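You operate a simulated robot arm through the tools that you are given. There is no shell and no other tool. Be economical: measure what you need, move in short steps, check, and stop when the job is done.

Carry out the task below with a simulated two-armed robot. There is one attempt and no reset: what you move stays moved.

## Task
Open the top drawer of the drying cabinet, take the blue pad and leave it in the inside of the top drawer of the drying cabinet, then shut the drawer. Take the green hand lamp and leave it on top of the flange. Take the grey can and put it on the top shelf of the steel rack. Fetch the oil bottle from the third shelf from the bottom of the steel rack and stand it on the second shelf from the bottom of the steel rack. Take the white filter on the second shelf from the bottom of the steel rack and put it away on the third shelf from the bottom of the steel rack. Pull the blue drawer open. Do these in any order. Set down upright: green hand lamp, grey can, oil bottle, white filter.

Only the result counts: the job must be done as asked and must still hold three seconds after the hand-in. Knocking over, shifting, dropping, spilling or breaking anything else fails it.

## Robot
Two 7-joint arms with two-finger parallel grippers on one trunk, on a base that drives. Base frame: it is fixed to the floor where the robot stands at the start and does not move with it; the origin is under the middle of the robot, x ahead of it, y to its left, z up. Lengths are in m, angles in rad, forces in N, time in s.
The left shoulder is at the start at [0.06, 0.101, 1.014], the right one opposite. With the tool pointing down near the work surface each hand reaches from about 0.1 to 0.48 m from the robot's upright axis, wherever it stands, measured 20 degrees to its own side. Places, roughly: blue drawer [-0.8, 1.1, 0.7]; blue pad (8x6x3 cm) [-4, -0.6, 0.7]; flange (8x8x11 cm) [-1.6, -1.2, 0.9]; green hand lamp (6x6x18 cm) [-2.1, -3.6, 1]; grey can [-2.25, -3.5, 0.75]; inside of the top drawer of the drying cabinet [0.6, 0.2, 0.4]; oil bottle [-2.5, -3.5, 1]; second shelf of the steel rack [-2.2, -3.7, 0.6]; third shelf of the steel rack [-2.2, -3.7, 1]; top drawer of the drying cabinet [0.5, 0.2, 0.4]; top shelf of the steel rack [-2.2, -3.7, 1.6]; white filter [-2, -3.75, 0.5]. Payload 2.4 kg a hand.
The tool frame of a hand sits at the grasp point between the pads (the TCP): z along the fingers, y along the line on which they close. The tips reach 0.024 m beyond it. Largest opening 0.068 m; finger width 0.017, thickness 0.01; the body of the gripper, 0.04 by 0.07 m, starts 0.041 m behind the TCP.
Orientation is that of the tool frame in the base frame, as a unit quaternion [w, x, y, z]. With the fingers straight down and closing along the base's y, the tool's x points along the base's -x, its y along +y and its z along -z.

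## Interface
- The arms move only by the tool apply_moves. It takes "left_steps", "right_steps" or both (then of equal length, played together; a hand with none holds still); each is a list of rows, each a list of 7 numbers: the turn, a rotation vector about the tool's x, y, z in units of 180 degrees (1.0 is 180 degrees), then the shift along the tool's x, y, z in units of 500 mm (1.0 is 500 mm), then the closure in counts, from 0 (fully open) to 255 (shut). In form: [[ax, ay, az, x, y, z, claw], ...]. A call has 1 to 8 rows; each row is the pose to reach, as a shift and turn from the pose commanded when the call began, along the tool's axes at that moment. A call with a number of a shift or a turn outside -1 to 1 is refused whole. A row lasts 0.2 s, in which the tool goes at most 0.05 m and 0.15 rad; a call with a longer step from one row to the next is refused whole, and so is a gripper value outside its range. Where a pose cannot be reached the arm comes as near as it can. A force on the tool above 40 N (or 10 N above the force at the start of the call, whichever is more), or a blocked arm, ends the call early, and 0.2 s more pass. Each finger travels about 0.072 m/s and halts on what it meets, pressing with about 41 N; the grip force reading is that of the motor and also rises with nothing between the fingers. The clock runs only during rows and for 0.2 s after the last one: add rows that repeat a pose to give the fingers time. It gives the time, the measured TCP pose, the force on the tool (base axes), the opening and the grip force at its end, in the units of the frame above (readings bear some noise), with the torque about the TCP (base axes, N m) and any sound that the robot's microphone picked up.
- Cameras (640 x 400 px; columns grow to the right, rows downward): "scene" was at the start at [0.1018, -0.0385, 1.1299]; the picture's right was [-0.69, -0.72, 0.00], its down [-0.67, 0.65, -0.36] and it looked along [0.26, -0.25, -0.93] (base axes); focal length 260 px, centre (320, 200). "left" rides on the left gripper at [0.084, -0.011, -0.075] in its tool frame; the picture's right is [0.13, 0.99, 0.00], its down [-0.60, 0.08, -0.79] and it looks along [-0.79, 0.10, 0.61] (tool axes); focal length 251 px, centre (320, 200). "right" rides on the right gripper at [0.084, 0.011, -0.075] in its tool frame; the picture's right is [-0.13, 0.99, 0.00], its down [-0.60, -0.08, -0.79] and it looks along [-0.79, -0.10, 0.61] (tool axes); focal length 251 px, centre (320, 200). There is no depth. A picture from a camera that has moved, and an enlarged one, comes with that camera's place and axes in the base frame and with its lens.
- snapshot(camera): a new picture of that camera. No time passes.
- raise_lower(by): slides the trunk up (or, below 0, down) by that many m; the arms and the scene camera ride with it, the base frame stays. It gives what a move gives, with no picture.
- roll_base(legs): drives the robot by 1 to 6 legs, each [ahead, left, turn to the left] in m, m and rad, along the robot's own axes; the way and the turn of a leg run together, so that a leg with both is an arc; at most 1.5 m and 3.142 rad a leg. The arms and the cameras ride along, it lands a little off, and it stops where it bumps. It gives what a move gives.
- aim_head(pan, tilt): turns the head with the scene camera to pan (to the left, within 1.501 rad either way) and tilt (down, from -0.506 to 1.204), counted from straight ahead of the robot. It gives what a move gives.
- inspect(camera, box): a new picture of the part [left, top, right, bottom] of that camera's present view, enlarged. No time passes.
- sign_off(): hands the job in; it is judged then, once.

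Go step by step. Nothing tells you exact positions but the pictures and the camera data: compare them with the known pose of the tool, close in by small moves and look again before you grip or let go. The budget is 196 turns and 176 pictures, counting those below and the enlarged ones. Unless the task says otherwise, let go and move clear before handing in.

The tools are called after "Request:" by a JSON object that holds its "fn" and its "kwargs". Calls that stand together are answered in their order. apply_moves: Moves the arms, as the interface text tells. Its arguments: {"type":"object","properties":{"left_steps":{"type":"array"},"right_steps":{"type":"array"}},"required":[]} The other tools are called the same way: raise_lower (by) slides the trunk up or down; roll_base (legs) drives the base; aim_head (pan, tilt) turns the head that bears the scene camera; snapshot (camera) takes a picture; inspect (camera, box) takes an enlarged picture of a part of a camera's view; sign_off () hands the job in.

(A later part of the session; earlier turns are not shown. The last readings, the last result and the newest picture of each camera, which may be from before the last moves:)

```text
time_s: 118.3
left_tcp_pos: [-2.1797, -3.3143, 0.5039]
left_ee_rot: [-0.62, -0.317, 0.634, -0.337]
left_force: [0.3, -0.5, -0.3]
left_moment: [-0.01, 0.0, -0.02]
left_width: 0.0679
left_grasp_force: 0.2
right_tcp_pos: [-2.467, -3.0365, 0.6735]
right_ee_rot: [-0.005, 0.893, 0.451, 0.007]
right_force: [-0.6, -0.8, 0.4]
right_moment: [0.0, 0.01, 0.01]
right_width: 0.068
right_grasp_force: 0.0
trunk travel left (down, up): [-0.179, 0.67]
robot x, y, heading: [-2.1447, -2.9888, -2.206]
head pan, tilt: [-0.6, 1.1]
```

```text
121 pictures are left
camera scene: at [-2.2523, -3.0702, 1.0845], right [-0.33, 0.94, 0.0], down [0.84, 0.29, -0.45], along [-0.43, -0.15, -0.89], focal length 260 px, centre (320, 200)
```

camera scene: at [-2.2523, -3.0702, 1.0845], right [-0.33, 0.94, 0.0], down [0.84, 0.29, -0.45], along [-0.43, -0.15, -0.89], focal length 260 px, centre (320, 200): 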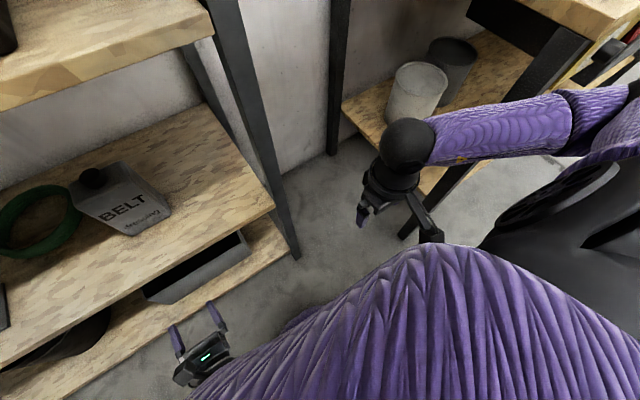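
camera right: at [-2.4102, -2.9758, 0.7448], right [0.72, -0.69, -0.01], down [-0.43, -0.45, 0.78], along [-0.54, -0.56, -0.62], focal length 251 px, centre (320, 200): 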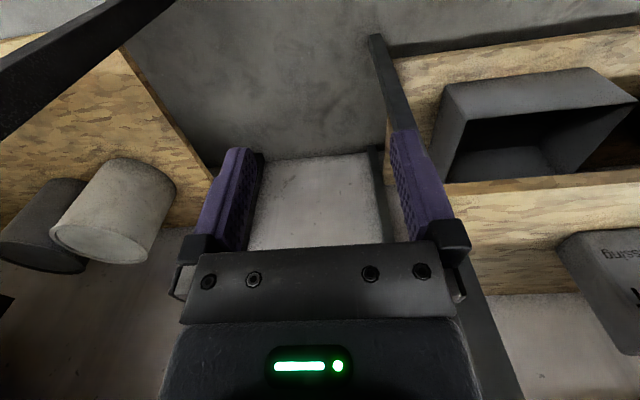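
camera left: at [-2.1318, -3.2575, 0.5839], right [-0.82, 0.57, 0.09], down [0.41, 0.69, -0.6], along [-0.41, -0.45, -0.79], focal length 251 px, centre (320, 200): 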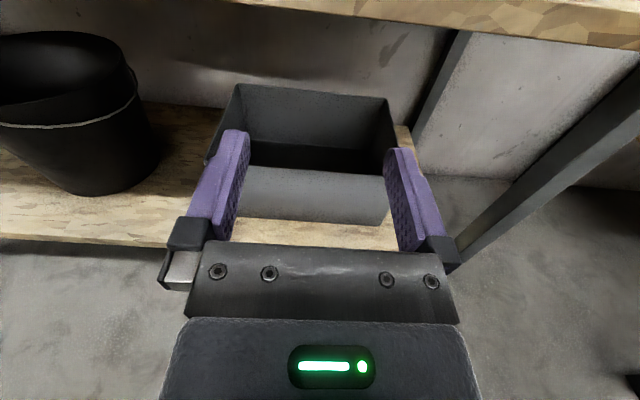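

The right elbow is close to the neighbouring table, so I'll back off and move left, and use the right hand for the can and the oil bottle. I'll turn the right hand to point forward.

Request:
{"fn": "roll_base", "kwargs": {"legs": [[-0.2, 0, 0], [0, 0.3, 0]]}}

Request:
{"fn": "apply_moves", "kwargs": {"right_steps": [[0.027, -0.027, -0.027, -0.01, 0, 0, 0], [0.054, -0.054, -0.054, -0.02, 0, 0, 0], [0.081, -0.081, -0.081, -0.03, 0, 0, 0], [0.108, -0.108, -0.108, -0.04, 0, 0, 0], [0.135, -0.135, -0.135, -0.05, 0, 0, 0], [0.162, -0.162, -0.162, -0.06, 0, 0, 0], [0.189, -0.189, -0.189, -0.07, 0, 0, 0], [0.216, -0.216, -0.216, -0.08, 0, 0, 0]]}}

Request:
{"fn": "apply_moves", "kwargs": {"right_steps": [[0.027, -0.027, -0.027, 0, 0, 0, 0], [0.054, -0.054, -0.054, 0, 0, 0, 0], [0.081, -0.081, -0.081, 0, 0, 0, 0], [0.108, -0.108, -0.108, 0, 0, 0, 0], [0.135, -0.135, -0.135, 0, 0, 0, 0], [0.162, -0.162, -0.162, 0, 0, 0, 0], [0.1689, -0.1689, -0.1689, 0, 0, 0, 0]]}}

Request:
{"fn": "apply_moves", "kwargs": {"right_steps": [[0, 0, -0.045, 0, 0, 0, 0], [0, 0, -0.09, 0, 0, 0, 0], [0, 0, -0.135, 0, 0, 0, 0], [0, 0, -0.18, 0, 0, 0, 0], [0, 0, -0.225, 0, 0, 0, 0], [0, 0, -0.27, 0, 0, 0, 0], [0, 0, -0.315, 0, 0, 0, 0], [0, 0, -0.36, 0, 0, 0, 0]]}}

Request:
{"fn": "apply_moves", "kwargs": {"right_steps": [[0, 0, -0.045, 0, 0, 0, 0], [0, 0, -0.09, 0, 0, 0, 0], [0, 0, -0.135, 0, 0, 0, 0], [0, 0, -0.14, 0, 0, 0, 0]]}}

Request:
{"fn": "snapshot", "kwargs": {"camera": "right"}}

```text
time_s: 121.6
left_tcp_pos: [-1.8192, -3.3353, 0.5033]
left_ee_rot: [-0.62, -0.318, 0.633, -0.336]
left_force: [-0.3, -0.2, 0.2]
left_moment: [0.03, 0.0, 0.0]
left_width: 0.0679
left_grasp_force: 0.0
right_tcp_pos: [-2.1048, -3.0563, 0.6723]
right_ee_rot: [-0.006, 0.893, 0.45, 0.007]
right_force: [1.1, -0.7, 0.1]
right_moment: [0.03, 0.02, 0.0]
right_width: 0.068
right_grasp_force: 0.1
trunk travel left (down, up): [-0.179, 0.67]
robot x, y, heading: [-1.7798, -3.0117, -2.208]
head pan, tilt: [-0.6, 1.1]
```

```text
time_s: 123.4
left_tcp_pos: [-1.8186, -3.3361, 0.5034]
left_ee_rot: [-0.62, -0.316, 0.634, -0.336]
left_force: [0.4, -0.1, -0.5]
left_moment: [0.02, -0.02, 0.01]
left_width: 0.068
left_grasp_force: 0.1
right_tcp_pos: [-2.1192, -3.0762, 0.67]
right_ee_rot: [-0.079, 0.78, 0.582, -0.217]
right_force: [-0.1, -0.2, 1.1]
right_moment: [0.0, 0.05, 0.01]
right_width: 0.0683
right_grasp_force: 0.0
right hand out of reach, approached as far as the arm can: row 4, 5, 6, 7, 8
trunk travel left (down, up): [-0.179, 0.67]
robot x, y, heading: [-1.7801, -3.0084, -2.207]
head pan, tilt: [-0.6, 1.1]
```

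```text
time_s: 125.0
left_tcp_pos: [-1.8197, -3.3364, 0.5044]
left_ee_rot: [-0.62, -0.317, 0.634, -0.336]
left_force: [-0.5, -0.1, -0.1]
left_moment: [0.03, -0.02, 0.02]
left_width: 0.068
left_grasp_force: 0.1
right_tcp_pos: [-2.12, -3.0758, 0.6684]
right_ee_rot: [-0.078, 0.78, 0.582, -0.217]
right_force: [0.6, 1.2, -0.5]
right_moment: [0.0, -0.01, 0.01]
right_width: 0.0679
right_grasp_force: 0.0
right hand out of reach, approached as far as the arm can: row 1, 2, 3, 4, 5, 6, 7
trunk travel left (down, up): [-0.179, 0.67]
robot x, y, heading: [-1.778, -3.0074, -2.208]
head pan, tilt: [-0.6, 1.1]
```

```text
time_s: 126.8
left_tcp_pos: [-1.8187, -3.3352, 0.5036]
left_ee_rot: [-0.621, -0.316, 0.634, -0.335]
left_force: [-0.1, -0.4, -0.5]
left_moment: [0.0, 0.03, 0.02]
left_width: 0.068
left_grasp_force: 0.0
right_tcp_pos: [-2.1209, -3.0742, 0.6693]
right_ee_rot: [-0.182, 0.346, 0.909, -0.142]
right_force: [-0.2, 0.6, -0.4]
right_moment: [-0.02, -0.05, -0.01]
right_width: 0.0679
right_grasp_force: 0.0
trunk travel left (down, up): [-0.179, 0.67]
robot x, y, heading: [-1.7794, -3.0088, -2.211]
head pan, tilt: [-0.6, 1.1]
```

```text
time_s: 127.8
left_tcp_pos: [-1.8185, -3.337, 0.5028]
left_ee_rot: [-0.62, -0.317, 0.634, -0.336]
left_force: [0.7, 0.1, 0.1]
left_moment: [0.01, 0.01, 0.02]
left_width: 0.0681
left_grasp_force: 0.1
right_tcp_pos: [-2.0828, -3.0923, 0.6619]
right_ee_rot: [-0.209, 0.141, 0.963, -0.097]
right_force: [-0.1, 0.6, 0.7]
right_moment: [0.01, 0.0, -0.02]
right_width: 0.0678
right_grasp_force: 0.0
right hand out of reach, approached as far as the arm can: row 2, 3, 4
trunk travel left (down, up): [-0.179, 0.67]
robot x, y, heading: [-1.7782, -3.0092, -2.207]
head pan, tilt: [-0.6, 1.1]
```

```text
120 pictures are left
camera right: at [-2.1217, -3.046, 0.7577], right [0.34, 0.89, -0.29], down [0.85, -0.16, 0.5], along [0.4, -0.42, -0.81], focal length 251 px, centre (320, 200)
```

right: 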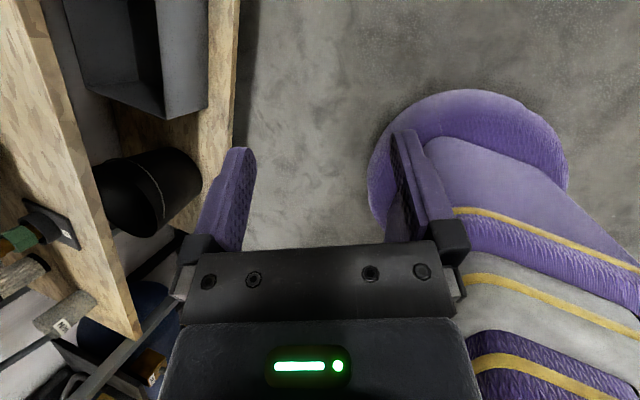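

The right wrist hit its joint limits on that path. I'll extend the right hand forward and rotate directly to the pointing-forward, camera-up pose.

Request:
{"fn": "apply_moves", "kwargs": {"right_steps": [[0, 0, 0, 0.021, -0.072, 0.029, 0], [0, 0, 0, 0.043, -0.143, 0.057, 0], [0, 0, 0, 0.064, -0.215, 0.086, 0], [0.026, 0.0255, -0.025, 0.064, -0.215, 0.086, 0], [0.051, 0.051, -0.05, 0.064, -0.215, 0.086, 0], [0.077, 0.0765, -0.075, 0.064, -0.215, 0.086, 0], [0.102, 0.102, -0.1, 0.064, -0.215, 0.086, 0], [0.128, 0.1275, -0.125, 0.064, -0.215, 0.086, 0]]}}

```text
time_s: 129.6
left_tcp_pos: [-1.8192, -3.3362, 0.5036]
left_ee_rot: [-0.62, -0.318, 0.633, -0.336]
left_force: [-1.1, -0.5, -0.2]
left_moment: [-0.02, 0.02, 0.06]
left_width: 0.068
left_grasp_force: 0.0
right_tcp_pos: [-2.0616, -3.2005, 0.6782]
right_ee_rot: [-0.433, -0.071, 0.873, -0.214]
right_force: [0.0, 0.4, 0.6]
right_moment: [0.01, -0.06, 0.01]
right_width: 0.068
right_grasp_force: 0.0
right hand out of reach, approached as far as the arm can: row 1, 2, 3, 4, 5, 6, 7, 8
trunk travel left (down, up): [-0.179, 0.67]
robot x, y, heading: [-1.7852, -3.0098, -2.205]
head pan, tilt: [-0.6, 1.1]
```

The orientation is converging. I'll complete the rotation while moving ahead.

Request:
{"fn": "apply_moves", "kwargs": {"right_steps": [[0.026, 0.0255, -0.025, 0.019, -0.005, 0.031, 0], [0.052, 0.051, -0.05, 0.039, -0.01, 0.063, 0], [0.078, 0.076, -0.076, 0.058, -0.015, 0.094, 0], [0.104, 0.102, -0.101, 0.077, -0.02, 0.126, 0], [0.13, 0.127, -0.126, 0.097, -0.025, 0.157, 0], [0.155, 0.152, -0.151, 0.116, -0.03, 0.189, 0], [0.155, 0.152, -0.151, 0.116, -0.03, 0.189, 0]]}}

Request:
{"fn": "aim_head", "kwargs": {"pan": -0.1, "tilt": 0.7}}

Request:
{"fn": "snapshot", "kwargs": {"camera": "scene"}}

```text
time_s: 131.2
left_tcp_pos: [-1.8181, -3.3357, 0.5029]
left_ee_rot: [-0.621, -0.317, 0.634, -0.336]
left_force: [0.2, -0.2, -0.3]
left_moment: [0.04, 0.0, 0.01]
left_width: 0.0675
left_grasp_force: 0.0
right_tcp_pos: [-2.0229, -3.2558, 0.8519]
right_ee_rot: [-0.614, -0.284, 0.659, -0.33]
right_force: [0.1, 0.4, 0.7]
right_moment: [0.02, 0.0, 0.02]
right_width: 0.0679
right_grasp_force: 0.1
right hand out of reach, approached as far as the arm can: row 1, 2, 3, 4, 5, 6, 7
trunk travel left (down, up): [-0.179, 0.67]
robot x, y, heading: [-1.7794, -3.0074, -2.209]
head pan, tilt: [-0.6, 1.1]
```

```text
time_s: 132.1
left_tcp_pos: [-1.8185, -3.3356, 0.5042]
left_ee_rot: [-0.621, -0.316, 0.634, -0.335]
left_force: [0.0, 0.0, -0.1]
left_moment: [0.0, 0.0, 0.02]
left_width: 0.068
left_grasp_force: 0.0
right_tcp_pos: [-2.0224, -3.2548, 0.8506]
right_ee_rot: [-0.613, -0.283, 0.66, -0.329]
right_force: [-0.3, -0.7, 0.1]
right_moment: [0.02, 0.02, 0.02]
right_width: 0.0681
right_grasp_force: 0.1
trunk travel left (down, up): [-0.179, 0.67]
robot x, y, heading: [-1.783, -3.0059, -2.21]
head pan, tilt: [-0.099, 0.7]
```

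```text
119 pictures are left
camera scene: at [-1.8872, -3.1336, 1.1144], right [-0.74, 0.67, 0.0], down [0.43, 0.48, -0.76], along [-0.51, -0.57, -0.64], focal length 260 px, centre (320, 200)
```

scene: 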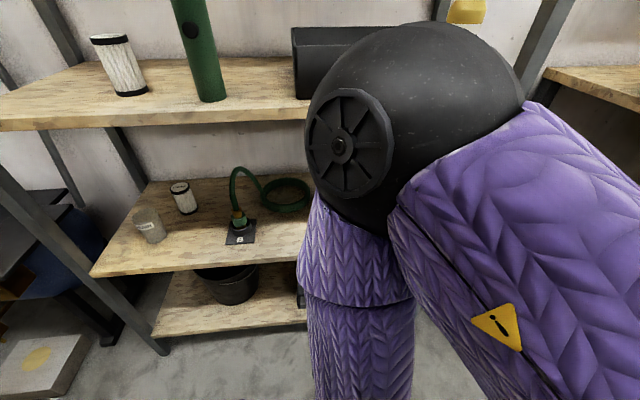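

The right elbow is now up beside the head, an awkward pose. I'll reverse the right arm's moves to park it and use the left hand for the work instead.

Request:
{"fn": "apply_moves", "kwargs": {"right_steps": [[-0.026, -0.0255, 0.025, 0, 0.01, -0.04, 0], [-0.052, -0.051, 0.05, -0.02, 0.02, -0.08, 0], [-0.078, -0.076, 0.076, -0.06, 0.03, -0.1, 0], [-0.104, -0.102, 0.101, -0.1, 0.04, -0.12, 0], [-0.13, -0.127, 0.126, -0.14, 0.05, -0.12, 0], [-0.155, -0.152, 0.151, -0.18, 0.05, -0.12, 0], [-0.18, -0.177, 0.176, -0.22, 0.05, -0.12, 0], [-0.205, -0.202, 0.201, -0.26, 0.05, -0.12, 0]]}}

Request:
{"fn": "snapshot", "kwargs": {"camera": "scene"}}

```text
time_s: 133.9
left_tcp_pos: [-1.82, -3.3363, 0.504]
left_ee_rot: [-0.621, -0.316, 0.634, -0.335]
left_force: [0.5, 0.0, -0.4]
left_moment: [-0.03, 0.0, 0.0]
left_width: 0.0679
left_grasp_force: 0.0
right_tcp_pos: [-1.9915, -3.1983, 0.7235]
right_ee_rot: [-0.31, 0.046, 0.933, -0.178]
right_force: [0.5, -0.5, 1.3]
right_moment: [-0.02, 0.01, 0.04]
right_width: 0.0681
right_grasp_force: 0.1
right hand out of reach, approached as far as the arm can: row 1, 2, 3, 4
trunk travel left (down, up): [-0.179, 0.67]
robot x, y, heading: [-1.7809, -3.0066, -2.207]
head pan, tilt: [-0.099, 0.7]
```

```text
118 pictures are left
camera scene: at [-1.8872, -3.1337, 1.1144], right [-0.74, 0.67, 0.0], down [0.43, 0.48, -0.76], along [-0.51, -0.57, -0.64], focal length 260 px, centre (320, 200)
```

scene: 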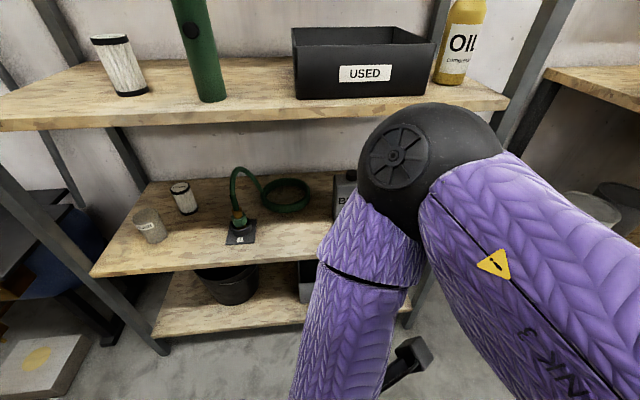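

The right elbow is up in front. I'll continue unwinding the right hand back to straight-down at the side.

Request:
{"fn": "apply_moves", "kwargs": {"right_steps": [[-0.0185, 0.001, 0.042, 0.032, 0.024, 0.013, 0], [-0.037, 0.002, 0.084, 0.064, 0.048, 0.026, 0], [-0.0555, 0.003, 0.126, 0.096, 0.072, 0.039, 0], [-0.074, 0.004, 0.168, 0.128, 0.096, 0.052, 0], [-0.0925, 0.005, 0.21, 0.16, 0.12, 0.065, 0], [-0.111, 0.006, 0.252, 0.192, 0.144, 0.078, 0], [-0.1295, 0.007, 0.294, 0.224, 0.168, 0.091, 0], [-0.148, 0.008, 0.336, 0.256, 0.192, 0.102, 0]]}}

Request:
{"fn": "apply_moves", "kwargs": {"right_steps": [[-0.0185, 0.001, 0.042, 0, 0, 0, 0], [-0.037, 0.002, 0.084, 0, 0, 0, 0], [-0.0555, 0.003, 0.126, 0, 0, 0, 0], [-0.074, 0.004, 0.168, 0, 0, 0, 0], [-0.0925, 0.005, 0.21, 0, 0, 0, 0], [-0.111, 0.006, 0.252, 0, 0, 0, 0], [-0.13, 0.007, 0.295, 0, 0, 0, 0]]}}

Request:
{"fn": "snapshot", "kwargs": {"camera": "scene"}}

```text
time_s: 135.7
left_tcp_pos: [-1.8189, -3.3346, 0.5032]
left_ee_rot: [-0.62, -0.317, 0.634, -0.336]
left_force: [0.8, 0.1, 1.1]
left_moment: [-0.02, 0.04, -0.02]
left_width: 0.068
left_grasp_force: 0.1
right_tcp_pos: [-2.128, -3.1001, 0.7237]
right_ee_rot: [-0.172, 0.574, 0.795, -0.099]
right_force: [0.5, -0.4, -0.2]
right_moment: [0.0, -0.02, 0.01]
right_width: 0.068
right_grasp_force: 0.1
trunk travel left (down, up): [-0.179, 0.67]
robot x, y, heading: [-1.7802, -3.0063, -2.204]
head pan, tilt: [-0.099, 0.7]
```

```text
time_s: 137.3
left_tcp_pos: [-1.8189, -3.3361, 0.5039]
left_ee_rot: [-0.62, -0.317, 0.634, -0.336]
left_force: [-0.8, -1.0, 0.4]
left_moment: [0.0, -0.01, 0.03]
left_width: 0.0678
left_grasp_force: 0.0
right_tcp_pos: [-2.1275, -3.1008, 0.7267]
right_ee_rot: [-0.003, 0.889, 0.458, -0.003]
right_force: [-0.9, 0.1, 0.3]
right_moment: [0.02, -0.03, 0.02]
right_width: 0.0679
right_grasp_force: 0.0
trunk travel left (down, up): [-0.179, 0.67]
robot x, y, heading: [-1.7856, -3.0098, -2.208]
head pan, tilt: [-0.099, 0.7]
```

```text
117 pictures are left
camera scene: at [-1.8873, -3.1336, 1.1144], right [-0.74, 0.67, 0.0], down [0.43, 0.48, -0.76], along [-0.51, -0.57, -0.64], focal length 260 px, centre (320, 200)
```

scene: 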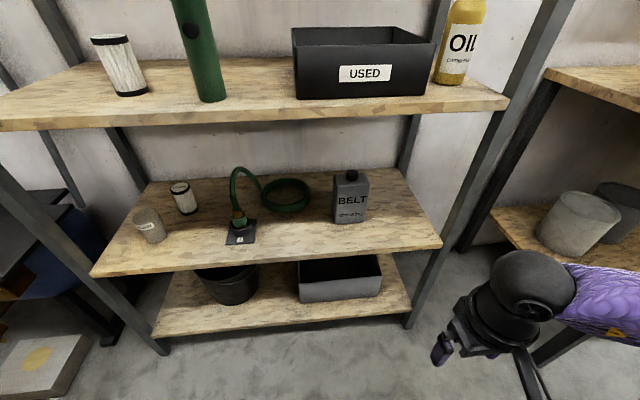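

The right arm is back at its side. Now I'll raise the left hand, lower the trunk, and turn the base right by 0.35 rad to approach the can's cap diagonally with the left hand.

Request:
{"fn": "apply_moves", "kwargs": {"left_steps": [[0, 0, 0, 0.075, 0, 0, 0], [0, 0, 0, 0.15, 0, 0, 0], [0, 0, 0, 0.225, 0, 0, 0], [0, 0, 0, 0.3, 0, 0, 0]]}}

Request:
{"fn": "raise_lower", "kwargs": {"by": -0.17}}

Request:
{"fn": "apply_moves", "kwargs": {"left_steps": [[0, 0, 0, 0.08, 0, 0, 0], [0, 0, 0, 0.16, 0, 0, 0], [0, 0, 0, 0.24, 0, 0, 0], [0, 0, 0, 0.32, 0, 0, 0]]}}

Request:
{"fn": "roll_base", "kwargs": {"legs": [[0, 0, -0.35], [0.17, -0.02, 0]]}}

Request:
{"fn": "aim_head", "kwargs": {"pan": 0.2, "tilt": 0.6}}

Request:
{"fn": "snapshot", "kwargs": {"camera": "scene"}}

Request:
{"fn": "snapshot", "kwargs": {"camera": "left"}}

```text
time_s: 138.3
left_tcp_pos: [-1.8256, -3.3375, 0.5041]
left_ee_rot: [-0.62, -0.316, 0.634, -0.337]
left_force: [-0.7, 0.4, -1.1]
left_moment: [-0.02, -0.03, -0.02]
left_width: 0.068
left_grasp_force: 0.1
left hand out of reach, approached as far as the arm can: row 1, 2, 3, 4
right_tcp_pos: [-2.1273, -3.1013, 0.7241]
right_ee_rot: [-0.003, 0.889, 0.458, -0.002]
right_force: [-0.1, 0.7, 0.3]
right_moment: [0.04, 0.02, 0.0]
right_width: 0.0681
right_grasp_force: 0.1
trunk travel left (down, up): [-0.179, 0.67]
robot x, y, heading: [-1.7803, -3.0095, -2.208]
head pan, tilt: [-0.099, 0.7]
```

```text
time_s: 140.2
left_tcp_pos: [-1.7848, -3.3275, 0.3085]
left_ee_rot: [-0.566, -0.33, 0.685, -0.319]
left_force: [0.2, 0.9, -0.1]
left_moment: [0.01, 0.01, -0.01]
left_width: 0.0683
left_grasp_force: 0.0
right_tcp_pos: [-2.1286, -3.1061, 0.5638]
right_ee_rot: [-0.006, 0.889, 0.459, -0.004]
right_force: [0.5, -0.2, -0.2]
right_moment: [-0.01, 0.02, 0.02]
right_width: 0.0677
right_grasp_force: 0.0
trunk travel left (down, up): [-0.009, 0.84]
robot x, y, heading: [-1.7815, -3.008, -2.206]
head pan, tilt: [-0.099, 0.7]
```

```text
time_s: 141.2
left_tcp_pos: [-1.7861, -3.3268, 0.3094]
left_ee_rot: [-0.565, -0.331, 0.685, -0.319]
left_force: [-0.4, -0.7, 1.2]
left_moment: [0.05, -0.03, 0.01]
left_width: 0.0681
left_grasp_force: 0.0
left hand out of reach, approached as far as the arm can: row 1, 2, 3, 4
right_tcp_pos: [-2.1279, -3.1059, 0.5638]
right_ee_rot: [-0.006, 0.888, 0.459, -0.004]
right_force: [0.2, 0.2, 0.3]
right_moment: [0.01, 0.01, 0.02]
right_width: 0.0679
right_grasp_force: 0.1
trunk travel left (down, up): [-0.009, 0.84]
robot x, y, heading: [-1.7803, -3.0054, -2.205]
head pan, tilt: [-0.099, 0.7]
```

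```text
time_s: 143.7
left_tcp_pos: [-2.0395, -3.3848, 0.3078]
left_ee_rot: [-0.612, -0.211, 0.73, -0.22]
left_force: [0.2, -0.3, -0.5]
left_moment: [0.0, 0.0, 0.0]
left_width: 0.068
left_grasp_force: 0.0
right_tcp_pos: [-2.2923, -3.0638, 0.5631]
right_ee_rot: [-0.007, 0.953, 0.303, -0.002]
right_force: [0.2, 0.4, 0.2]
right_moment: [0.05, 0.01, 0.0]
right_width: 0.0683
right_grasp_force: 0.0
trunk travel left (down, up): [-0.009, 0.84]
robot x, y, heading: [-1.9321, -3.0883, -2.541]
head pan, tilt: [-0.099, 0.7]
```

```text
time_s: 144.5
left_tcp_pos: [-2.0384, -3.3893, 0.3118]
left_ee_rot: [-0.612, -0.205, 0.729, -0.228]
left_force: [-0.8, 0.7, 0.5]
left_moment: [0.01, 0.01, 0.02]
left_width: 0.0682
left_grasp_force: 0.0
right_tcp_pos: [-2.291, -3.0607, 0.5622]
right_ee_rot: [-0.002, 0.953, 0.303, -0.003]
right_force: [-0.2, -0.7, -0.9]
right_moment: [-0.04, 0.01, -0.02]
right_width: 0.068
right_grasp_force: 0.0
trunk travel left (down, up): [-0.009, 0.84]
robot x, y, heading: [-1.928, -3.0845, -2.541]
head pan, tilt: [0.201, 0.6]
```

```text
116 pictures are left
camera scene: at [-2.1084, -3.2247, 0.953], right [-0.72, 0.7, 0.0], down [0.4, 0.41, -0.82], along [-0.57, -0.59, -0.57], focal length 260 px, centre (320, 200)
```

scene: 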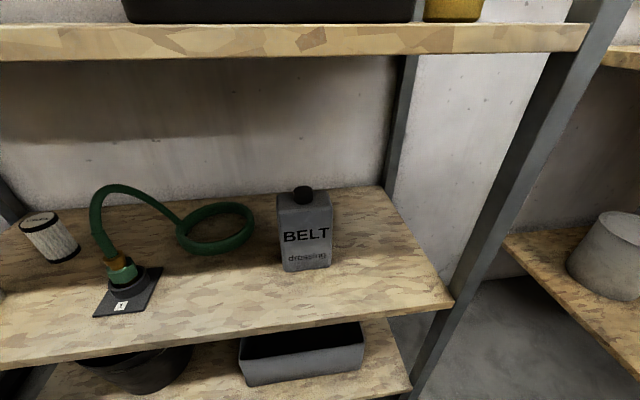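

```text
115 pictures are left
camera left: at [-1.986, -3.3561, 0.4053], right [-0.59, 0.8, 0.05], down [0.69, 0.54, -0.48], along [-0.41, -0.26, -0.87], focal length 251 px, centre (320, 200)
```

left: 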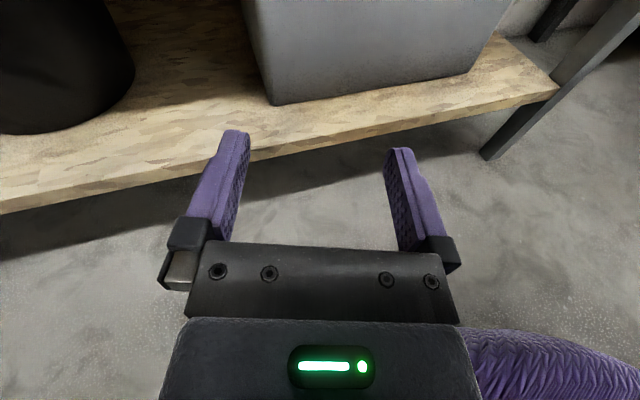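

The camera-up roll put the left wrist at its limit, so raising failed. I'll back off, raise the trunk and unwind the left wrist to the natural roll (camera below).

Request:
{"fn": "roll_base", "kwargs": {"legs": [[-0.2, 0, 0]]}}

Request:
{"fn": "raise_lower", "kwargs": {"by": 0.25}}

Request:
{"fn": "apply_moves", "kwargs": {"left_steps": [[0, 0, -0.045, 0, 0, 0, 0], [0, 0, -0.09, 0, 0, 0, 0], [0, 0, -0.135, 0, 0, 0, 0], [0, 0, -0.18, 0, 0, 0, 0], [0, 0, -0.225, 0, 0, 0, 0], [0, 0, -0.27, 0, 0, 0, 0], [0, 0, -0.315, 0, 0, 0, 0], [0, 0, -0.36, 0, 0, 0, 0]]}}

Request:
{"fn": "apply_moves", "kwargs": {"left_steps": [[0, 0, -0.045, 0, 0, 0, 0], [0, 0, -0.09, 0, 0, 0, 0], [0, 0, -0.135, 0, 0, 0, 0], [0, 0, -0.18, 0, 0, 0, 0], [0, 0, -0.225, 0, 0, 0, 0], [0, 0, -0.27, 0, 0, 0, 0], [0, 0, -0.315, 0, 0, 0, 0], [0, 0, -0.36, 0, 0, 0, 0]]}}

```text
time_s: 146.1
left_tcp_pos: [-1.875, -3.2796, 0.3106]
left_ee_rot: [-0.612, -0.206, 0.729, -0.229]
left_force: [0.7, -0.3, 0.6]
left_moment: [-0.02, 0.02, -0.03]
left_width: 0.0684
left_grasp_force: 0.1
right_tcp_pos: [-2.1279, -2.9495, 0.5609]
right_ee_rot: [-0.003, 0.952, 0.305, -0.003]
right_force: [0.1, -0.3, 0.4]
right_moment: [-0.01, 0.01, -0.01]
right_width: 0.0678
right_grasp_force: 0.1
trunk travel left (down, up): [-0.009, 0.84]
robot x, y, heading: [-1.7636, -2.9762, -2.541]
head pan, tilt: [0.201, 0.6]
```

```text
time_s: 148.7
left_tcp_pos: [-1.8901, -3.2894, 0.573]
left_ee_rot: [-0.64, -0.199, 0.703, -0.238]
left_force: [0.2, 0.3, 0.1]
left_moment: [0.0, 0.04, -0.03]
left_width: 0.068
left_grasp_force: 0.0
right_tcp_pos: [-2.1271, -2.9494, 0.8054]
right_ee_rot: [-0.004, 0.953, 0.304, 0.0]
right_force: [-0.2, -0.2, 0.6]
right_moment: [-0.01, 0.0, 0.01]
right_width: 0.068
right_grasp_force: 0.0
trunk travel left (down, up): [-0.259, 0.59]
robot x, y, heading: [-1.767, -2.9769, -2.541]
head pan, tilt: [0.201, 0.6]
```

```text
time_s: 150.5
left_tcp_pos: [-1.8893, -3.2896, 0.574]
left_ee_rot: [0.667, 0.546, -0.486, -0.143]
left_force: [-0.4, -0.3, 0.3]
left_moment: [0.01, -0.02, -0.01]
left_width: 0.0679
left_grasp_force: 0.0
right_tcp_pos: [-2.1267, -2.9503, 0.8052]
right_ee_rot: [-0.005, 0.952, 0.305, -0.002]
right_force: [0.3, 0.4, 1.2]
right_moment: [0.03, 0.0, 0.02]
right_width: 0.0681
right_grasp_force: 0.1
trunk travel left (down, up): [-0.259, 0.59]
robot x, y, heading: [-1.7668, -2.9759, -2.538]
head pan, tilt: [0.201, 0.6]
```

```text
time_s: 152.3
left_tcp_pos: [-1.8896, -3.2895, 0.5735]
left_ee_rot: [0.487, 0.721, -0.119, -0.478]
left_force: [-0.4, 0.7, 0.8]
left_moment: [0.02, 0.02, 0.0]
left_width: 0.0678
left_grasp_force: 0.0
right_tcp_pos: [-2.1254, -2.9483, 0.8052]
right_ee_rot: [-0.004, 0.952, 0.306, -0.001]
right_force: [0.3, 0.2, 0.0]
right_moment: [0.02, -0.02, 0.0]
right_width: 0.0679
right_grasp_force: 0.0
trunk travel left (down, up): [-0.259, 0.59]
robot x, y, heading: [-1.7664, -2.9766, -2.541]
head pan, tilt: [0.201, 0.6]
```

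The unwinding works. I'll finish the roll with a 15° downward pitch.

Request:
{"fn": "apply_moves", "kwargs": {"left_steps": [[0.0055, 0.0074, -0.0432, 0, 0, 0, 0], [0.011, 0.0149, -0.0863, 0, 0, 0, 0], [0.0164, 0.0223, -0.1295, 0, 0, 0, 0], [0.0219, 0.0298, -0.1726, 0, 0, 0, 0], [0.0274, 0.0372, -0.2158, 0, 0, 0, 0], [0.0328, 0.0447, -0.2589, 0, 0, 0, 0], [0.0383, 0.0521, -0.302, 0, 0, 0, 0]]}}

Request:
{"fn": "snapshot", "kwargs": {"camera": "left"}}

Request:
{"fn": "snapshot", "kwargs": {"camera": "scene"}}

```text
time_s: 153.9
left_tcp_pos: [-1.8895, -3.2899, 0.5739]
left_ee_rot: [0.181, 0.758, 0.236, -0.581]
left_force: [-0.3, 0.2, -0.5]
left_moment: [-0.01, 0.0, 0.02]
left_width: 0.0681
left_grasp_force: 0.1
right_tcp_pos: [-2.1263, -2.9489, 0.8047]
right_ee_rot: [-0.004, 0.953, 0.304, -0.001]
right_force: [0.1, 1.1, 0.3]
right_moment: [-0.01, 0.02, 0.01]
right_width: 0.0682
right_grasp_force: 0.0
trunk travel left (down, up): [-0.259, 0.59]
robot x, y, heading: [-1.7676, -2.9804, -2.539]
head pan, tilt: [0.201, 0.6]
```

```text
114 pictures are left
camera left: at [-1.8173, -3.2264, 0.5114], right [0.59, -0.8, -0.12], down [0.55, 0.28, 0.79], along [-0.6, -0.53, 0.6], focal length 251 px, centre (320, 200)
```

left: 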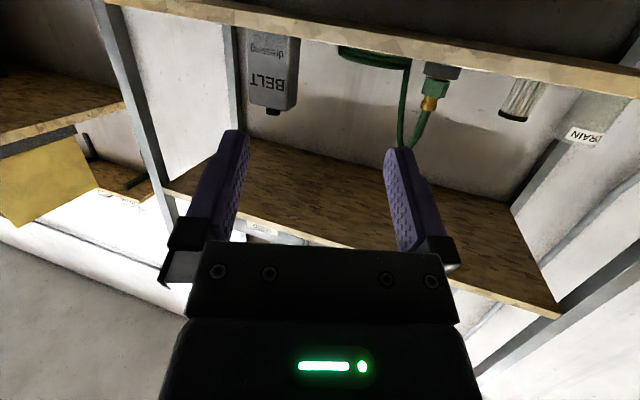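

```text
113 pictures are left
camera scene: at [-1.8794, -3.0702, 1.2046], right [-0.72, 0.7, 0.0], down [0.39, 0.41, -0.82], along [-0.57, -0.59, -0.57], focal length 260 px, centre (320, 200)
```

scene: 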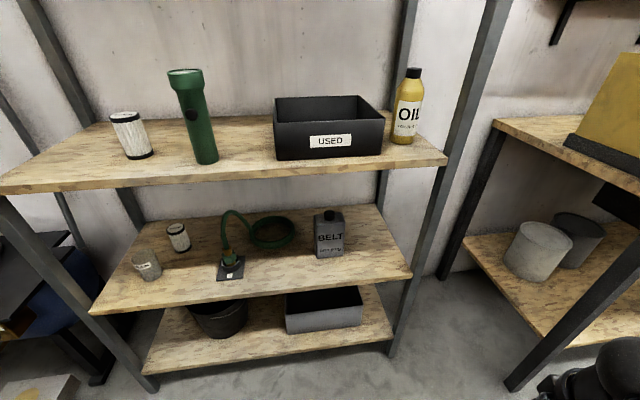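

The left hand now has the natural roll. Re-solving all rays, shelf two is at z ≈ 0.538 and the can's cap is centred at about (−2.350, −3.520, 0.692). I'll lower the trunk, raise the hand to cap height and move the base.

Request:
{"fn": "apply_moves", "kwargs": {"left_steps": [[0, 0, 0, -0.064, 0, -0.017, 0], [0, 0, 0, -0.128, 0, -0.034, 0], [0, 0, 0, -0.193, 0, -0.052, 0]]}}

Request:
{"fn": "raise_lower", "kwargs": {"by": -0.2}}

Request:
{"fn": "apply_moves", "kwargs": {"left_steps": [[0, 0, 0, -0.08, 0, -0.0215, 0], [0, 0, 0, -0.16, 0, -0.043, 0], [0, 0, 0, -0.24, 0, -0.0645, 0], [0, 0, 0, -0.32, 0, -0.086, 0], [0, 0, 0, -0.43, 0, -0.115, 0]]}}

Request:
{"fn": "roll_base", "kwargs": {"legs": [[0.15, -0.075, 0]]}}

Request:
{"fn": "snapshot", "kwargs": {"camera": "left"}}

Request:
{"fn": "snapshot", "kwargs": {"camera": "scene"}}

```text
time_s: 154.7
left_tcp_pos: [-1.889, -3.2884, 0.6731]
left_ee_rot: [0.181, 0.758, 0.234, -0.581]
left_force: [0.1, -0.9, -0.4]
left_moment: [-0.01, -0.01, 0.01]
left_width: 0.0681
left_grasp_force: 0.1
right_tcp_pos: [-2.1265, -2.9492, 0.8047]
right_ee_rot: [-0.004, 0.953, 0.304, -0.001]
right_force: [-0.6, 0.4, 0.2]
right_moment: [0.02, -0.03, 0.01]
right_width: 0.0678
right_grasp_force: 0.1
trunk travel left (down, up): [-0.259, 0.59]
robot x, y, heading: [-1.767, -2.9744, -2.543]
head pan, tilt: [0.201, 0.6]
```

```text
time_s: 156.9
left_tcp_pos: [-1.8896, -3.2878, 0.4738]
left_ee_rot: [0.181, 0.757, 0.234, -0.583]
left_force: [0.3, 0.1, 1.0]
left_moment: [0.02, 0.0, 0.01]
left_width: 0.0678
left_grasp_force: 0.1
right_tcp_pos: [-2.1269, -2.9492, 0.605]
right_ee_rot: [-0.005, 0.953, 0.304, -0.001]
right_force: [-0.1, 0.7, -0.3]
right_moment: [0.01, 0.0, 0.02]
right_width: 0.068
right_grasp_force: 0.0
trunk travel left (down, up): [-0.059, 0.79]
robot x, y, heading: [-1.7646, -2.9726, -2.541]
head pan, tilt: [0.201, 0.6]
```

```text
refused: row 5 steps farther than a row can; nothing moved
```

```text
time_s: 158.3
left_tcp_pos: [-2.0515, -3.3097, 0.4733]
left_ee_rot: [0.182, 0.758, 0.235, -0.581]
left_force: [-0.5, 0.4, 0.0]
left_moment: [0.02, 0.0, -0.02]
left_width: 0.0682
left_grasp_force: 0.1
right_tcp_pos: [-2.2898, -2.9708, 0.6046]
right_ee_rot: [-0.004, 0.952, 0.306, -0.002]
right_force: [-0.1, -0.4, 0.3]
right_moment: [0.01, -0.01, -0.01]
right_width: 0.0679
right_grasp_force: 0.1
trunk travel left (down, up): [-0.059, 0.79]
robot x, y, heading: [-1.9337, -2.9948, -2.534]
head pan, tilt: [0.201, 0.6]
```

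```text
112 pictures are left
camera left: at [-1.9803, -3.2465, 0.4112], right [0.59, -0.8, -0.12], down [0.55, 0.28, 0.79], along [-0.59, -0.53, 0.6], focal length 251 px, centre (320, 200)
```

left: 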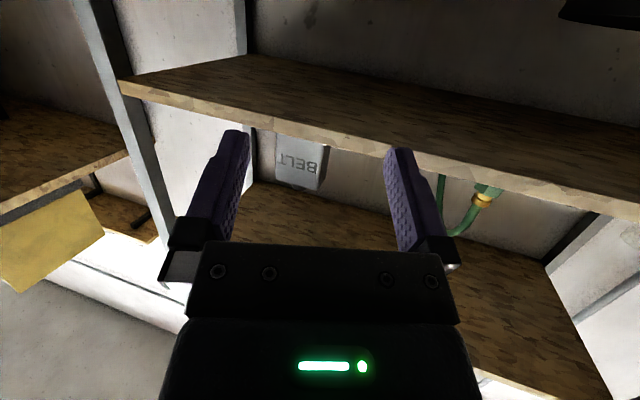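

```text
111 pictures are left
camera scene: at [-2.0919, -3.1248, 0.9991], right [-0.72, 0.69, 0.0], down [0.39, 0.41, -0.82], along [-0.57, -0.59, -0.57], focal length 260 px, centre (320, 200)
```

scene: 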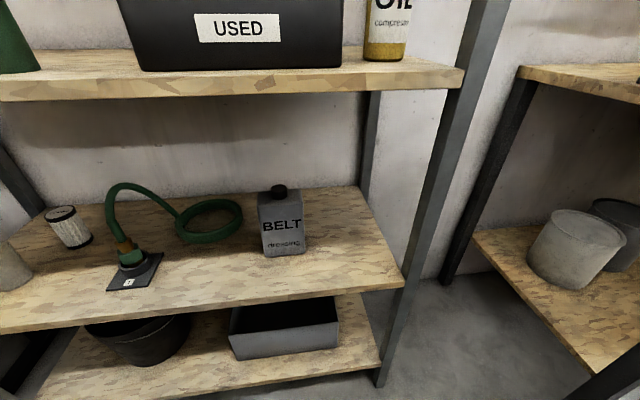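

The raise was refused for step size; I'll redo it in smaller steps.

Request:
{"fn": "apply_moves", "kwargs": {"left_steps": [[0, 0, 0, -0.07, 0, -0.019, 0], [0, 0, 0, -0.14, 0, -0.038, 0], [0, 0, 0, -0.21, 0, -0.057, 0], [0, 0, 0, -0.28, 0, -0.076, 0], [0, 0, 0, -0.35, 0, -0.095, 0], [0, 0, 0, -0.42, 0, -0.113, 0]]}}

Request:
{"fn": "snapshot", "kwargs": {"camera": "left"}}

Request:
{"fn": "snapshot", "kwargs": {"camera": "scene"}}

```text
time_s: 159.7
left_tcp_pos: [-2.05, -3.3261, 0.6106]
left_ee_rot: [0.182, 0.757, 0.235, -0.582]
left_force: [-0.7, -0.2, 0.2]
left_moment: [-0.01, -0.04, -0.02]
left_width: 0.0683
left_grasp_force: 0.1
left hand out of reach, approached as far as the arm can: row 4, 5, 6
right_tcp_pos: [-2.2903, -2.9709, 0.6045]
right_ee_rot: [-0.005, 0.952, 0.306, -0.001]
right_force: [0.9, -0.1, -0.4]
right_moment: [-0.04, -0.04, 0.0]
right_width: 0.0681
right_grasp_force: 0.0
trunk travel left (down, up): [-0.059, 0.79]
robot x, y, heading: [-1.9328, -2.9967, -2.53]
head pan, tilt: [0.201, 0.6]
```

```text
110 pictures are left
camera left: at [-1.9792, -3.2634, 0.5484], right [0.59, -0.8, -0.12], down [0.55, 0.28, 0.79], along [-0.59, -0.53, 0.6], focal length 251 px, centre (320, 200)
```

left: 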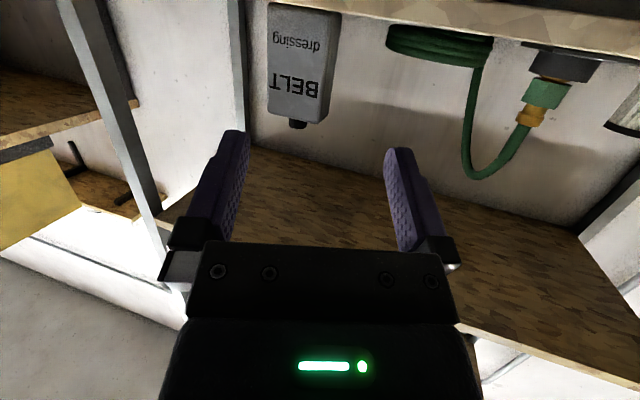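

```text
109 pictures are left
camera scene: at [-2.092, -3.1248, 0.9991], right [-0.72, 0.69, 0.0], down [0.39, 0.41, -0.82], along [-0.57, -0.59, -0.57], focal length 260 px, centre (320, 200)
```

scene: 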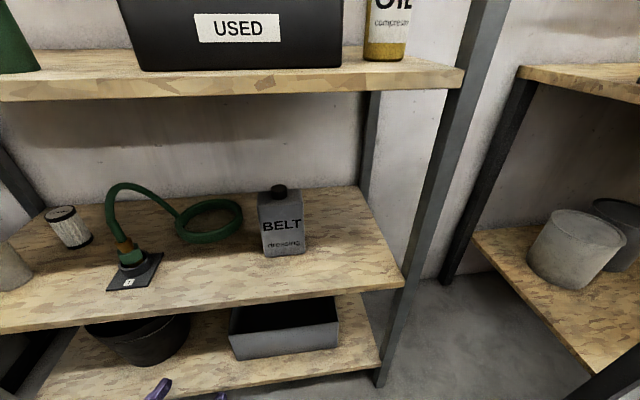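

The hand can't rise so close to the body. I'll back the base off, extend the arm forward while rising, then check.

Request:
{"fn": "roll_base", "kwargs": {"legs": [[-0.17, 0, 0]]}}

Request:
{"fn": "apply_moves", "kwargs": {"left_steps": [[0, 0, 0, -0.013, 0, 0.048, 0], [0, 0, 0, -0.026, 0, 0.097, 0], [0, 0, 0, -0.039, 0, 0.145, 0], [0, 0, 0, -0.052, 0, 0.193, 0], [0, 0, 0, -0.065, 0, 0.242, 0], [0, 0, 0, -0.078, 0, 0.29, 0], [0, 0, 0, -0.091, 0, 0.338, 0], [0, 0, 0, -0.104, 0, 0.386, 0]]}}

```text
time_s: 161.2
left_tcp_pos: [-1.9124, -3.2315, 0.6104]
left_ee_rot: [0.183, 0.757, 0.236, -0.581]
left_force: [-0.7, 0.2, 0.1]
left_moment: [-0.01, 0.01, 0.01]
left_width: 0.0679
left_grasp_force: 0.0
right_tcp_pos: [-2.1515, -2.8772, 0.6047]
right_ee_rot: [-0.004, 0.951, 0.309, -0.001]
right_force: [0.5, 0.5, 0.2]
right_moment: [-0.02, 0.03, -0.01]
right_width: 0.0681
right_grasp_force: 0.1
trunk travel left (down, up): [-0.059, 0.79]
robot x, y, heading: [-1.7896, -2.901, -2.533]
head pan, tilt: [0.201, 0.6]
```

```text
time_s: 163.0
left_tcp_pos: [-2.0744, -3.3464, 0.6109]
left_ee_rot: [0.183, 0.757, 0.236, -0.581]
left_force: [-0.1, -0.3, -0.2]
left_moment: [-0.01, 0.0, 0.01]
left_width: 0.0681
left_grasp_force: 0.0
right_tcp_pos: [-2.1518, -2.8766, 0.6055]
right_ee_rot: [-0.004, 0.951, 0.308, -0.002]
right_force: [0.3, 0.2, -0.3]
right_moment: [0.02, -0.01, -0.03]
right_width: 0.0679
right_grasp_force: 0.0
trunk travel left (down, up): [-0.059, 0.79]
robot x, y, heading: [-1.7914, -2.8982, -2.532]
head pan, tilt: [0.201, 0.6]
```

Extended. Now raise to cap height and drive ahead 0.2 m.

Request:
{"fn": "apply_moves", "kwargs": {"left_steps": [[0, 0, 0, -0.052, 0, -0.014, 0], [0, 0, 0, -0.104, 0, -0.028, 0], [0, 0, 0, -0.155, 0, -0.041, 0]]}}

Request:
{"fn": "roll_base", "kwargs": {"legs": [[0.2, -0.01, 0]]}}

Request:
{"fn": "snapshot", "kwargs": {"camera": "left"}}

Request:
{"fn": "snapshot", "kwargs": {"camera": "scene"}}

```text
time_s: 163.8
left_tcp_pos: [-2.0749, -3.3464, 0.6918]
left_ee_rot: [0.184, 0.757, 0.237, -0.581]
left_force: [0.0, -0.6, 1.1]
left_moment: [-0.01, 0.01, 0.0]
left_width: 0.0679
left_grasp_force: 0.1
right_tcp_pos: [-2.1519, -2.8761, 0.6049]
right_ee_rot: [-0.005, 0.951, 0.309, -0.002]
right_force: [0.1, 0.1, -0.3]
right_moment: [0.02, 0.02, -0.02]
right_width: 0.0681
right_grasp_force: 0.1
trunk travel left (down, up): [-0.059, 0.79]
robot x, y, heading: [-1.7924, -2.9007, -2.535]
head pan, tilt: [0.201, 0.6]
```

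```text
time_s: 165.4
left_tcp_pos: [-2.2437, -3.4511, 0.6907]
left_ee_rot: [0.183, 0.757, 0.236, -0.582]
left_force: [-0.6, 0.8, -0.2]
left_moment: [0.0, 0.02, 0.04]
left_width: 0.0681
left_grasp_force: 0.1
right_tcp_pos: [-2.3211, -2.9805, 0.6051]
right_ee_rot: [-0.005, 0.951, 0.309, -0.001]
right_force: [0.6, 0.9, -0.6]
right_moment: [-0.03, 0.0, -0.01]
right_width: 0.0677
right_grasp_force: 0.0
trunk travel left (down, up): [-0.059, 0.79]
robot x, y, heading: [-1.9623, -3.002, -2.535]
head pan, tilt: [0.201, 0.6]
```

```text
108 pictures are left
camera left: at [-2.1721, -3.3872, 0.6284], right [0.59, -0.8, -0.12], down [0.55, 0.29, 0.79], along [-0.59, -0.53, 0.6], focal length 251 px, centre (320, 200)
```

left: 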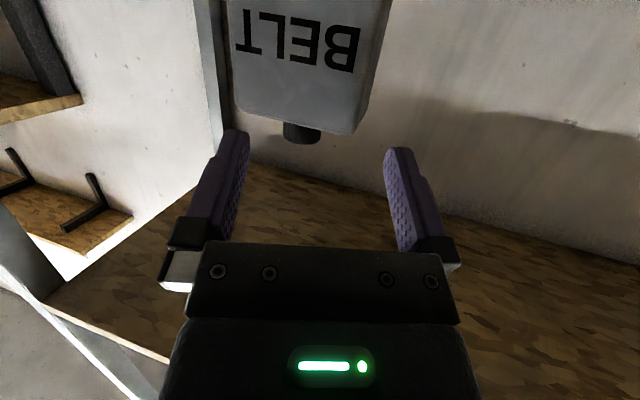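

```text
107 pictures are left
camera scene: at [-2.1218, -3.1345, 0.9991], right [-0.72, 0.69, 0.0], down [0.39, 0.41, -0.82], along [-0.57, -0.6, -0.57], focal length 260 px, centre (320, 200)
```

scene: 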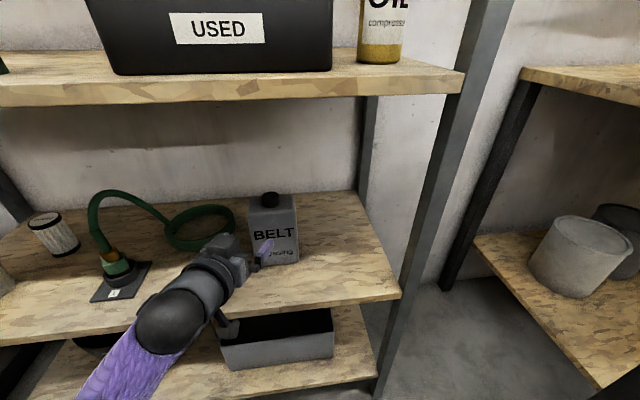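

The cap centre triangulates to (−2.342, −3.508, 0.711): 11 cm ahead, 1 cm right and 2 cm above the TCP. I'll rise and go most of the way.

Request:
{"fn": "apply_moves", "kwargs": {"left_steps": [[0, 0, 0, -0.0444, -0.024, -0.012, 0], [0, 0, 0, -0.057, -0.024, 0.035, 0], [0, 0, 0, -0.07, -0.024, 0.083, 0], [0, 0, 0, -0.083, -0.024, 0.131, 0]]}}

Request:
{"fn": "snapshot", "kwargs": {"camera": "left"}}

Request:
{"fn": "inspect", "kwargs": {"camera": "scene", "box": [200, 160, 340, 280]}}

```text
time_s: 166.4
left_tcp_pos: [-2.3123, -3.4825, 0.7127]
left_ee_rot: [0.182, 0.758, 0.237, -0.58]
left_force: [0.1, -0.4, 1.9]
left_moment: [-0.08, -0.03, -0.02]
left_width: 0.0681
left_grasp_force: 0.0
right_tcp_pos: [-2.3215, -2.9805, 0.6055]
right_ee_rot: [-0.003, 0.951, 0.308, -0.001]
right_force: [0.3, 0.1, -0.2]
right_moment: [-0.01, 0.0, 0.01]
right_width: 0.0682
right_grasp_force: 0.1
trunk travel left (down, up): [-0.059, 0.79]
robot x, y, heading: [-1.9559, -3.0043, -2.532]
head pan, tilt: [0.201, 0.6]
```

```text
106 pictures are left
camera left: at [-2.2403, -3.4201, 0.652], right [0.59, -0.8, -0.12], down [0.55, 0.28, 0.79], along [-0.59, -0.53, 0.6], focal length 251 px, centre (320, 200)
```

left: 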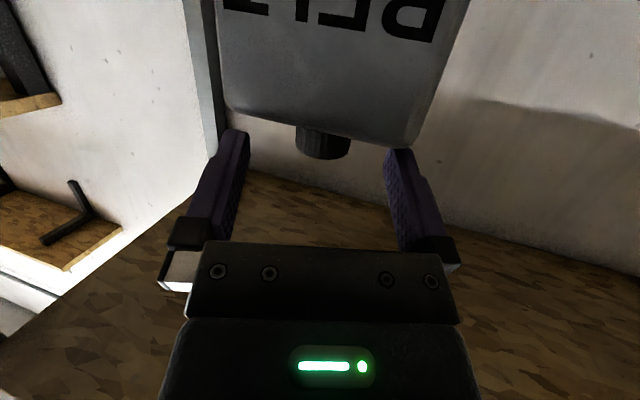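

```text
3.33 times, centred on (270, 220) of scene
camera zoom: at [-2.1217, -3.1344, 0.9991], right [-0.72, 0.69, 0.0], down [0.39, 0.41, -0.82], along [-0.57, -0.6, -0.57], focal length 866 px, centre (487, 133)
```

zoom: 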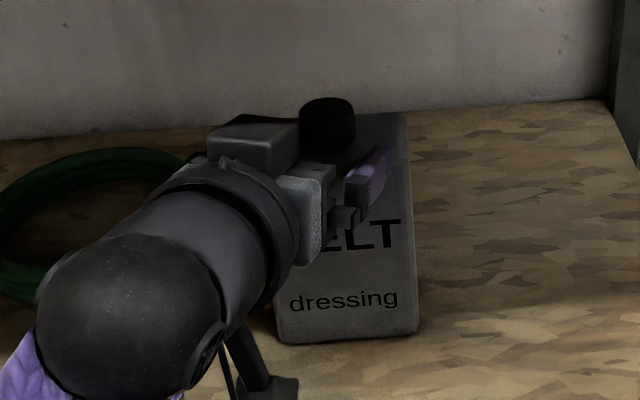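

The cap is centred between the fingers and about 5 cm ahead at the same height. I'll advance 4.6 cm and look before gripping.

Request:
{"fn": "apply_moves", "kwargs": {"left_steps": [[0, 0, 0, -0.012, 0, 0.03, 0], [0, 0, 0, -0.02, 0, 0.06, 0], [0, 0, 0, -0.0285, 0, 0.089, 0]]}}

Request:
{"fn": "snapshot", "kwargs": {"camera": "left"}}

Request:
{"fn": "inspect", "kwargs": {"camera": "scene", "box": [200, 160, 340, 280]}}

```text
time_s: 167.2
left_tcp_pos: [-2.3508, -3.5096, 0.7161]
left_ee_rot: [0.184, 0.756, 0.237, -0.581]
left_force: [0.2, 0.3, -0.6]
left_moment: [-0.02, 0.04, -0.03]
left_width: 0.0677
left_grasp_force: 0.1
right_tcp_pos: [-2.3212, -2.9821, 0.6045]
right_ee_rot: [-0.004, 0.951, 0.308, -0.002]
right_force: [-0.5, 0.0, 0.0]
right_moment: [0.02, 0.02, 0.01]
right_width: 0.0682
right_grasp_force: 0.0
trunk travel left (down, up): [-0.059, 0.79]
robot x, y, heading: [-1.9632, -3.0027, -2.532]
head pan, tilt: [0.201, 0.6]
```

```text
104 pictures are left
camera left: at [-2.2789, -3.446, 0.6533], right [0.59, -0.8, -0.12], down [0.55, 0.29, 0.79], along [-0.59, -0.53, 0.6], focal length 251 px, centre (320, 200)
```

left: 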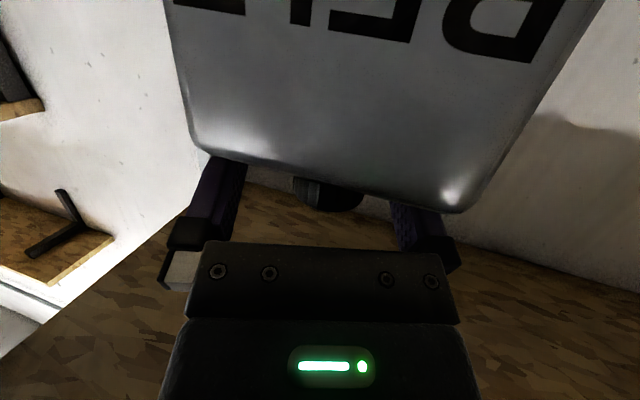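

```text
3.33 times, centred on (270, 220) of scene
camera zoom: at [-2.1219, -3.1346, 0.999], right [-0.72, 0.69, 0.0], down [0.39, 0.41, -0.82], along [-0.57, -0.6, -0.57], focal length 866 px, centre (487, 133)
```

zoom: 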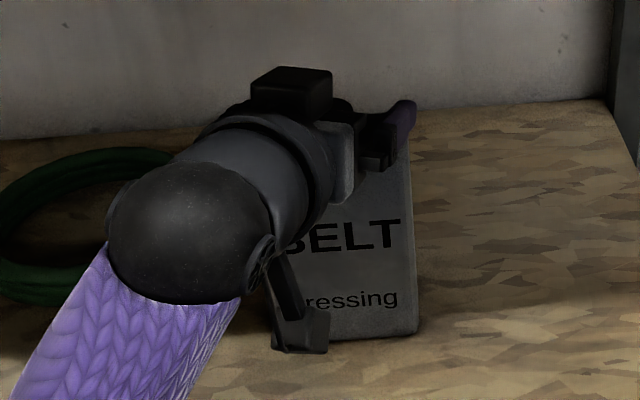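

The fingers straddle the cap above the can's body. I'll close.

Request:
{"fn": "apply_moves", "kwargs": {"left_steps": [[0, 0, 0, 0, 0, 0, 255], [0, 0, 0, 0, 0, 0, 255], [0, 0, 0, 0, 0, 0, 255], [0, 0, 0, 0, 0, 0, 255]]}}

Request:
{"fn": "snapshot", "kwargs": {"camera": "left"}}

```text
time_s: 168.2
left_tcp_pos: [-2.3505, -3.509, 0.7155]
left_ee_rot: [0.182, 0.757, 0.236, -0.581]
left_force: [1.3, -4.5, 2.8]
left_moment: [-0.11, -0.05, 0.02]
left_width: 0.0299
left_grasp_force: 41.4
right_tcp_pos: [-2.3213, -2.9816, 0.6052]
right_ee_rot: [-0.004, 0.951, 0.309, 0.0]
right_force: [-0.2, 0.1, -0.7]
right_moment: [0.01, 0.02, 0.0]
right_width: 0.0678
right_grasp_force: 0.1
trunk travel left (down, up): [-0.059, 0.79]
robot x, y, heading: [-1.9601, -3.0033, -2.532]
head pan, tilt: [0.201, 0.6]
```

```text
102 pictures are left
camera left: at [-2.2785, -3.4461, 0.6534], right [0.59, -0.8, -0.12], down [0.55, 0.29, 0.79], along [-0.59, -0.53, 0.6], focal length 251 px, centre (320, 200)
```

left: 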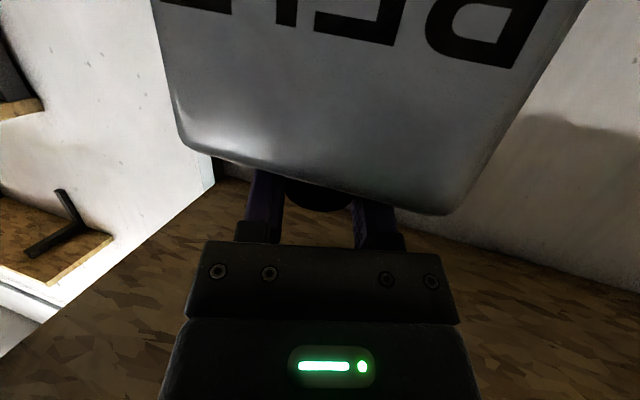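

Gripped on the cap (3.0 cm). I'll lift 4 cm and back out with the base.

Request:
{"fn": "apply_moves", "kwargs": {"left_steps": [[0, 0, 0, -0.019, 0, -0.005, 255], [0, 0, 0, -0.039, 0, -0.01, 255], [0, 0, 0, -0.058, 0, -0.0155, 255], [0, 0, 0, -0.0773, 0, -0.0207, 255]]}}

Request:
{"fn": "snapshot", "kwargs": {"camera": "scene"}}

```text
time_s: 169.2
left_tcp_pos: [-2.3497, -3.5097, 0.7554]
left_ee_rot: [0.183, 0.757, 0.237, -0.581]
left_force: [0.4, -0.3, -8.4]
left_moment: [0.04, -0.02, 0.0]
left_width: 0.0297
left_grasp_force: 41.3
right_tcp_pos: [-2.3219, -2.9817, 0.6032]
right_ee_rot: [-0.004, 0.951, 0.308, 0.001]
right_force: [-0.1, -0.6, -0.2]
right_moment: [-0.01, -0.03, 0.03]
right_width: 0.068
right_grasp_force: 0.2
trunk travel left (down, up): [-0.059, 0.79]
robot x, y, heading: [-1.9577, -3.0076, -2.532]
head pan, tilt: [0.201, 0.6]
```

```text
101 pictures are left
camera scene: at [-2.1223, -3.1351, 0.9989], right [-0.72, 0.69, 0.0], down [0.39, 0.41, -0.82], along [-0.57, -0.6, -0.57], focal length 260 px, centre (320, 200)
```

scene: 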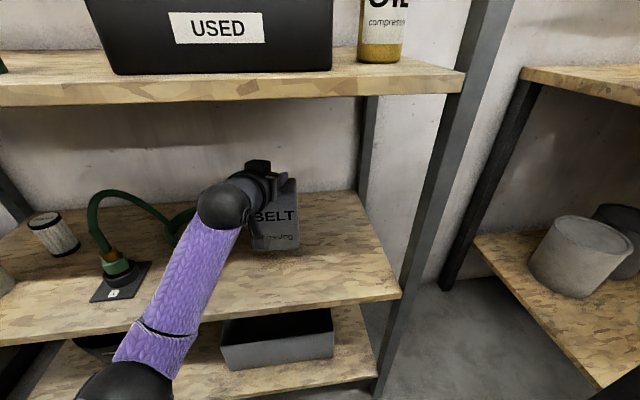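

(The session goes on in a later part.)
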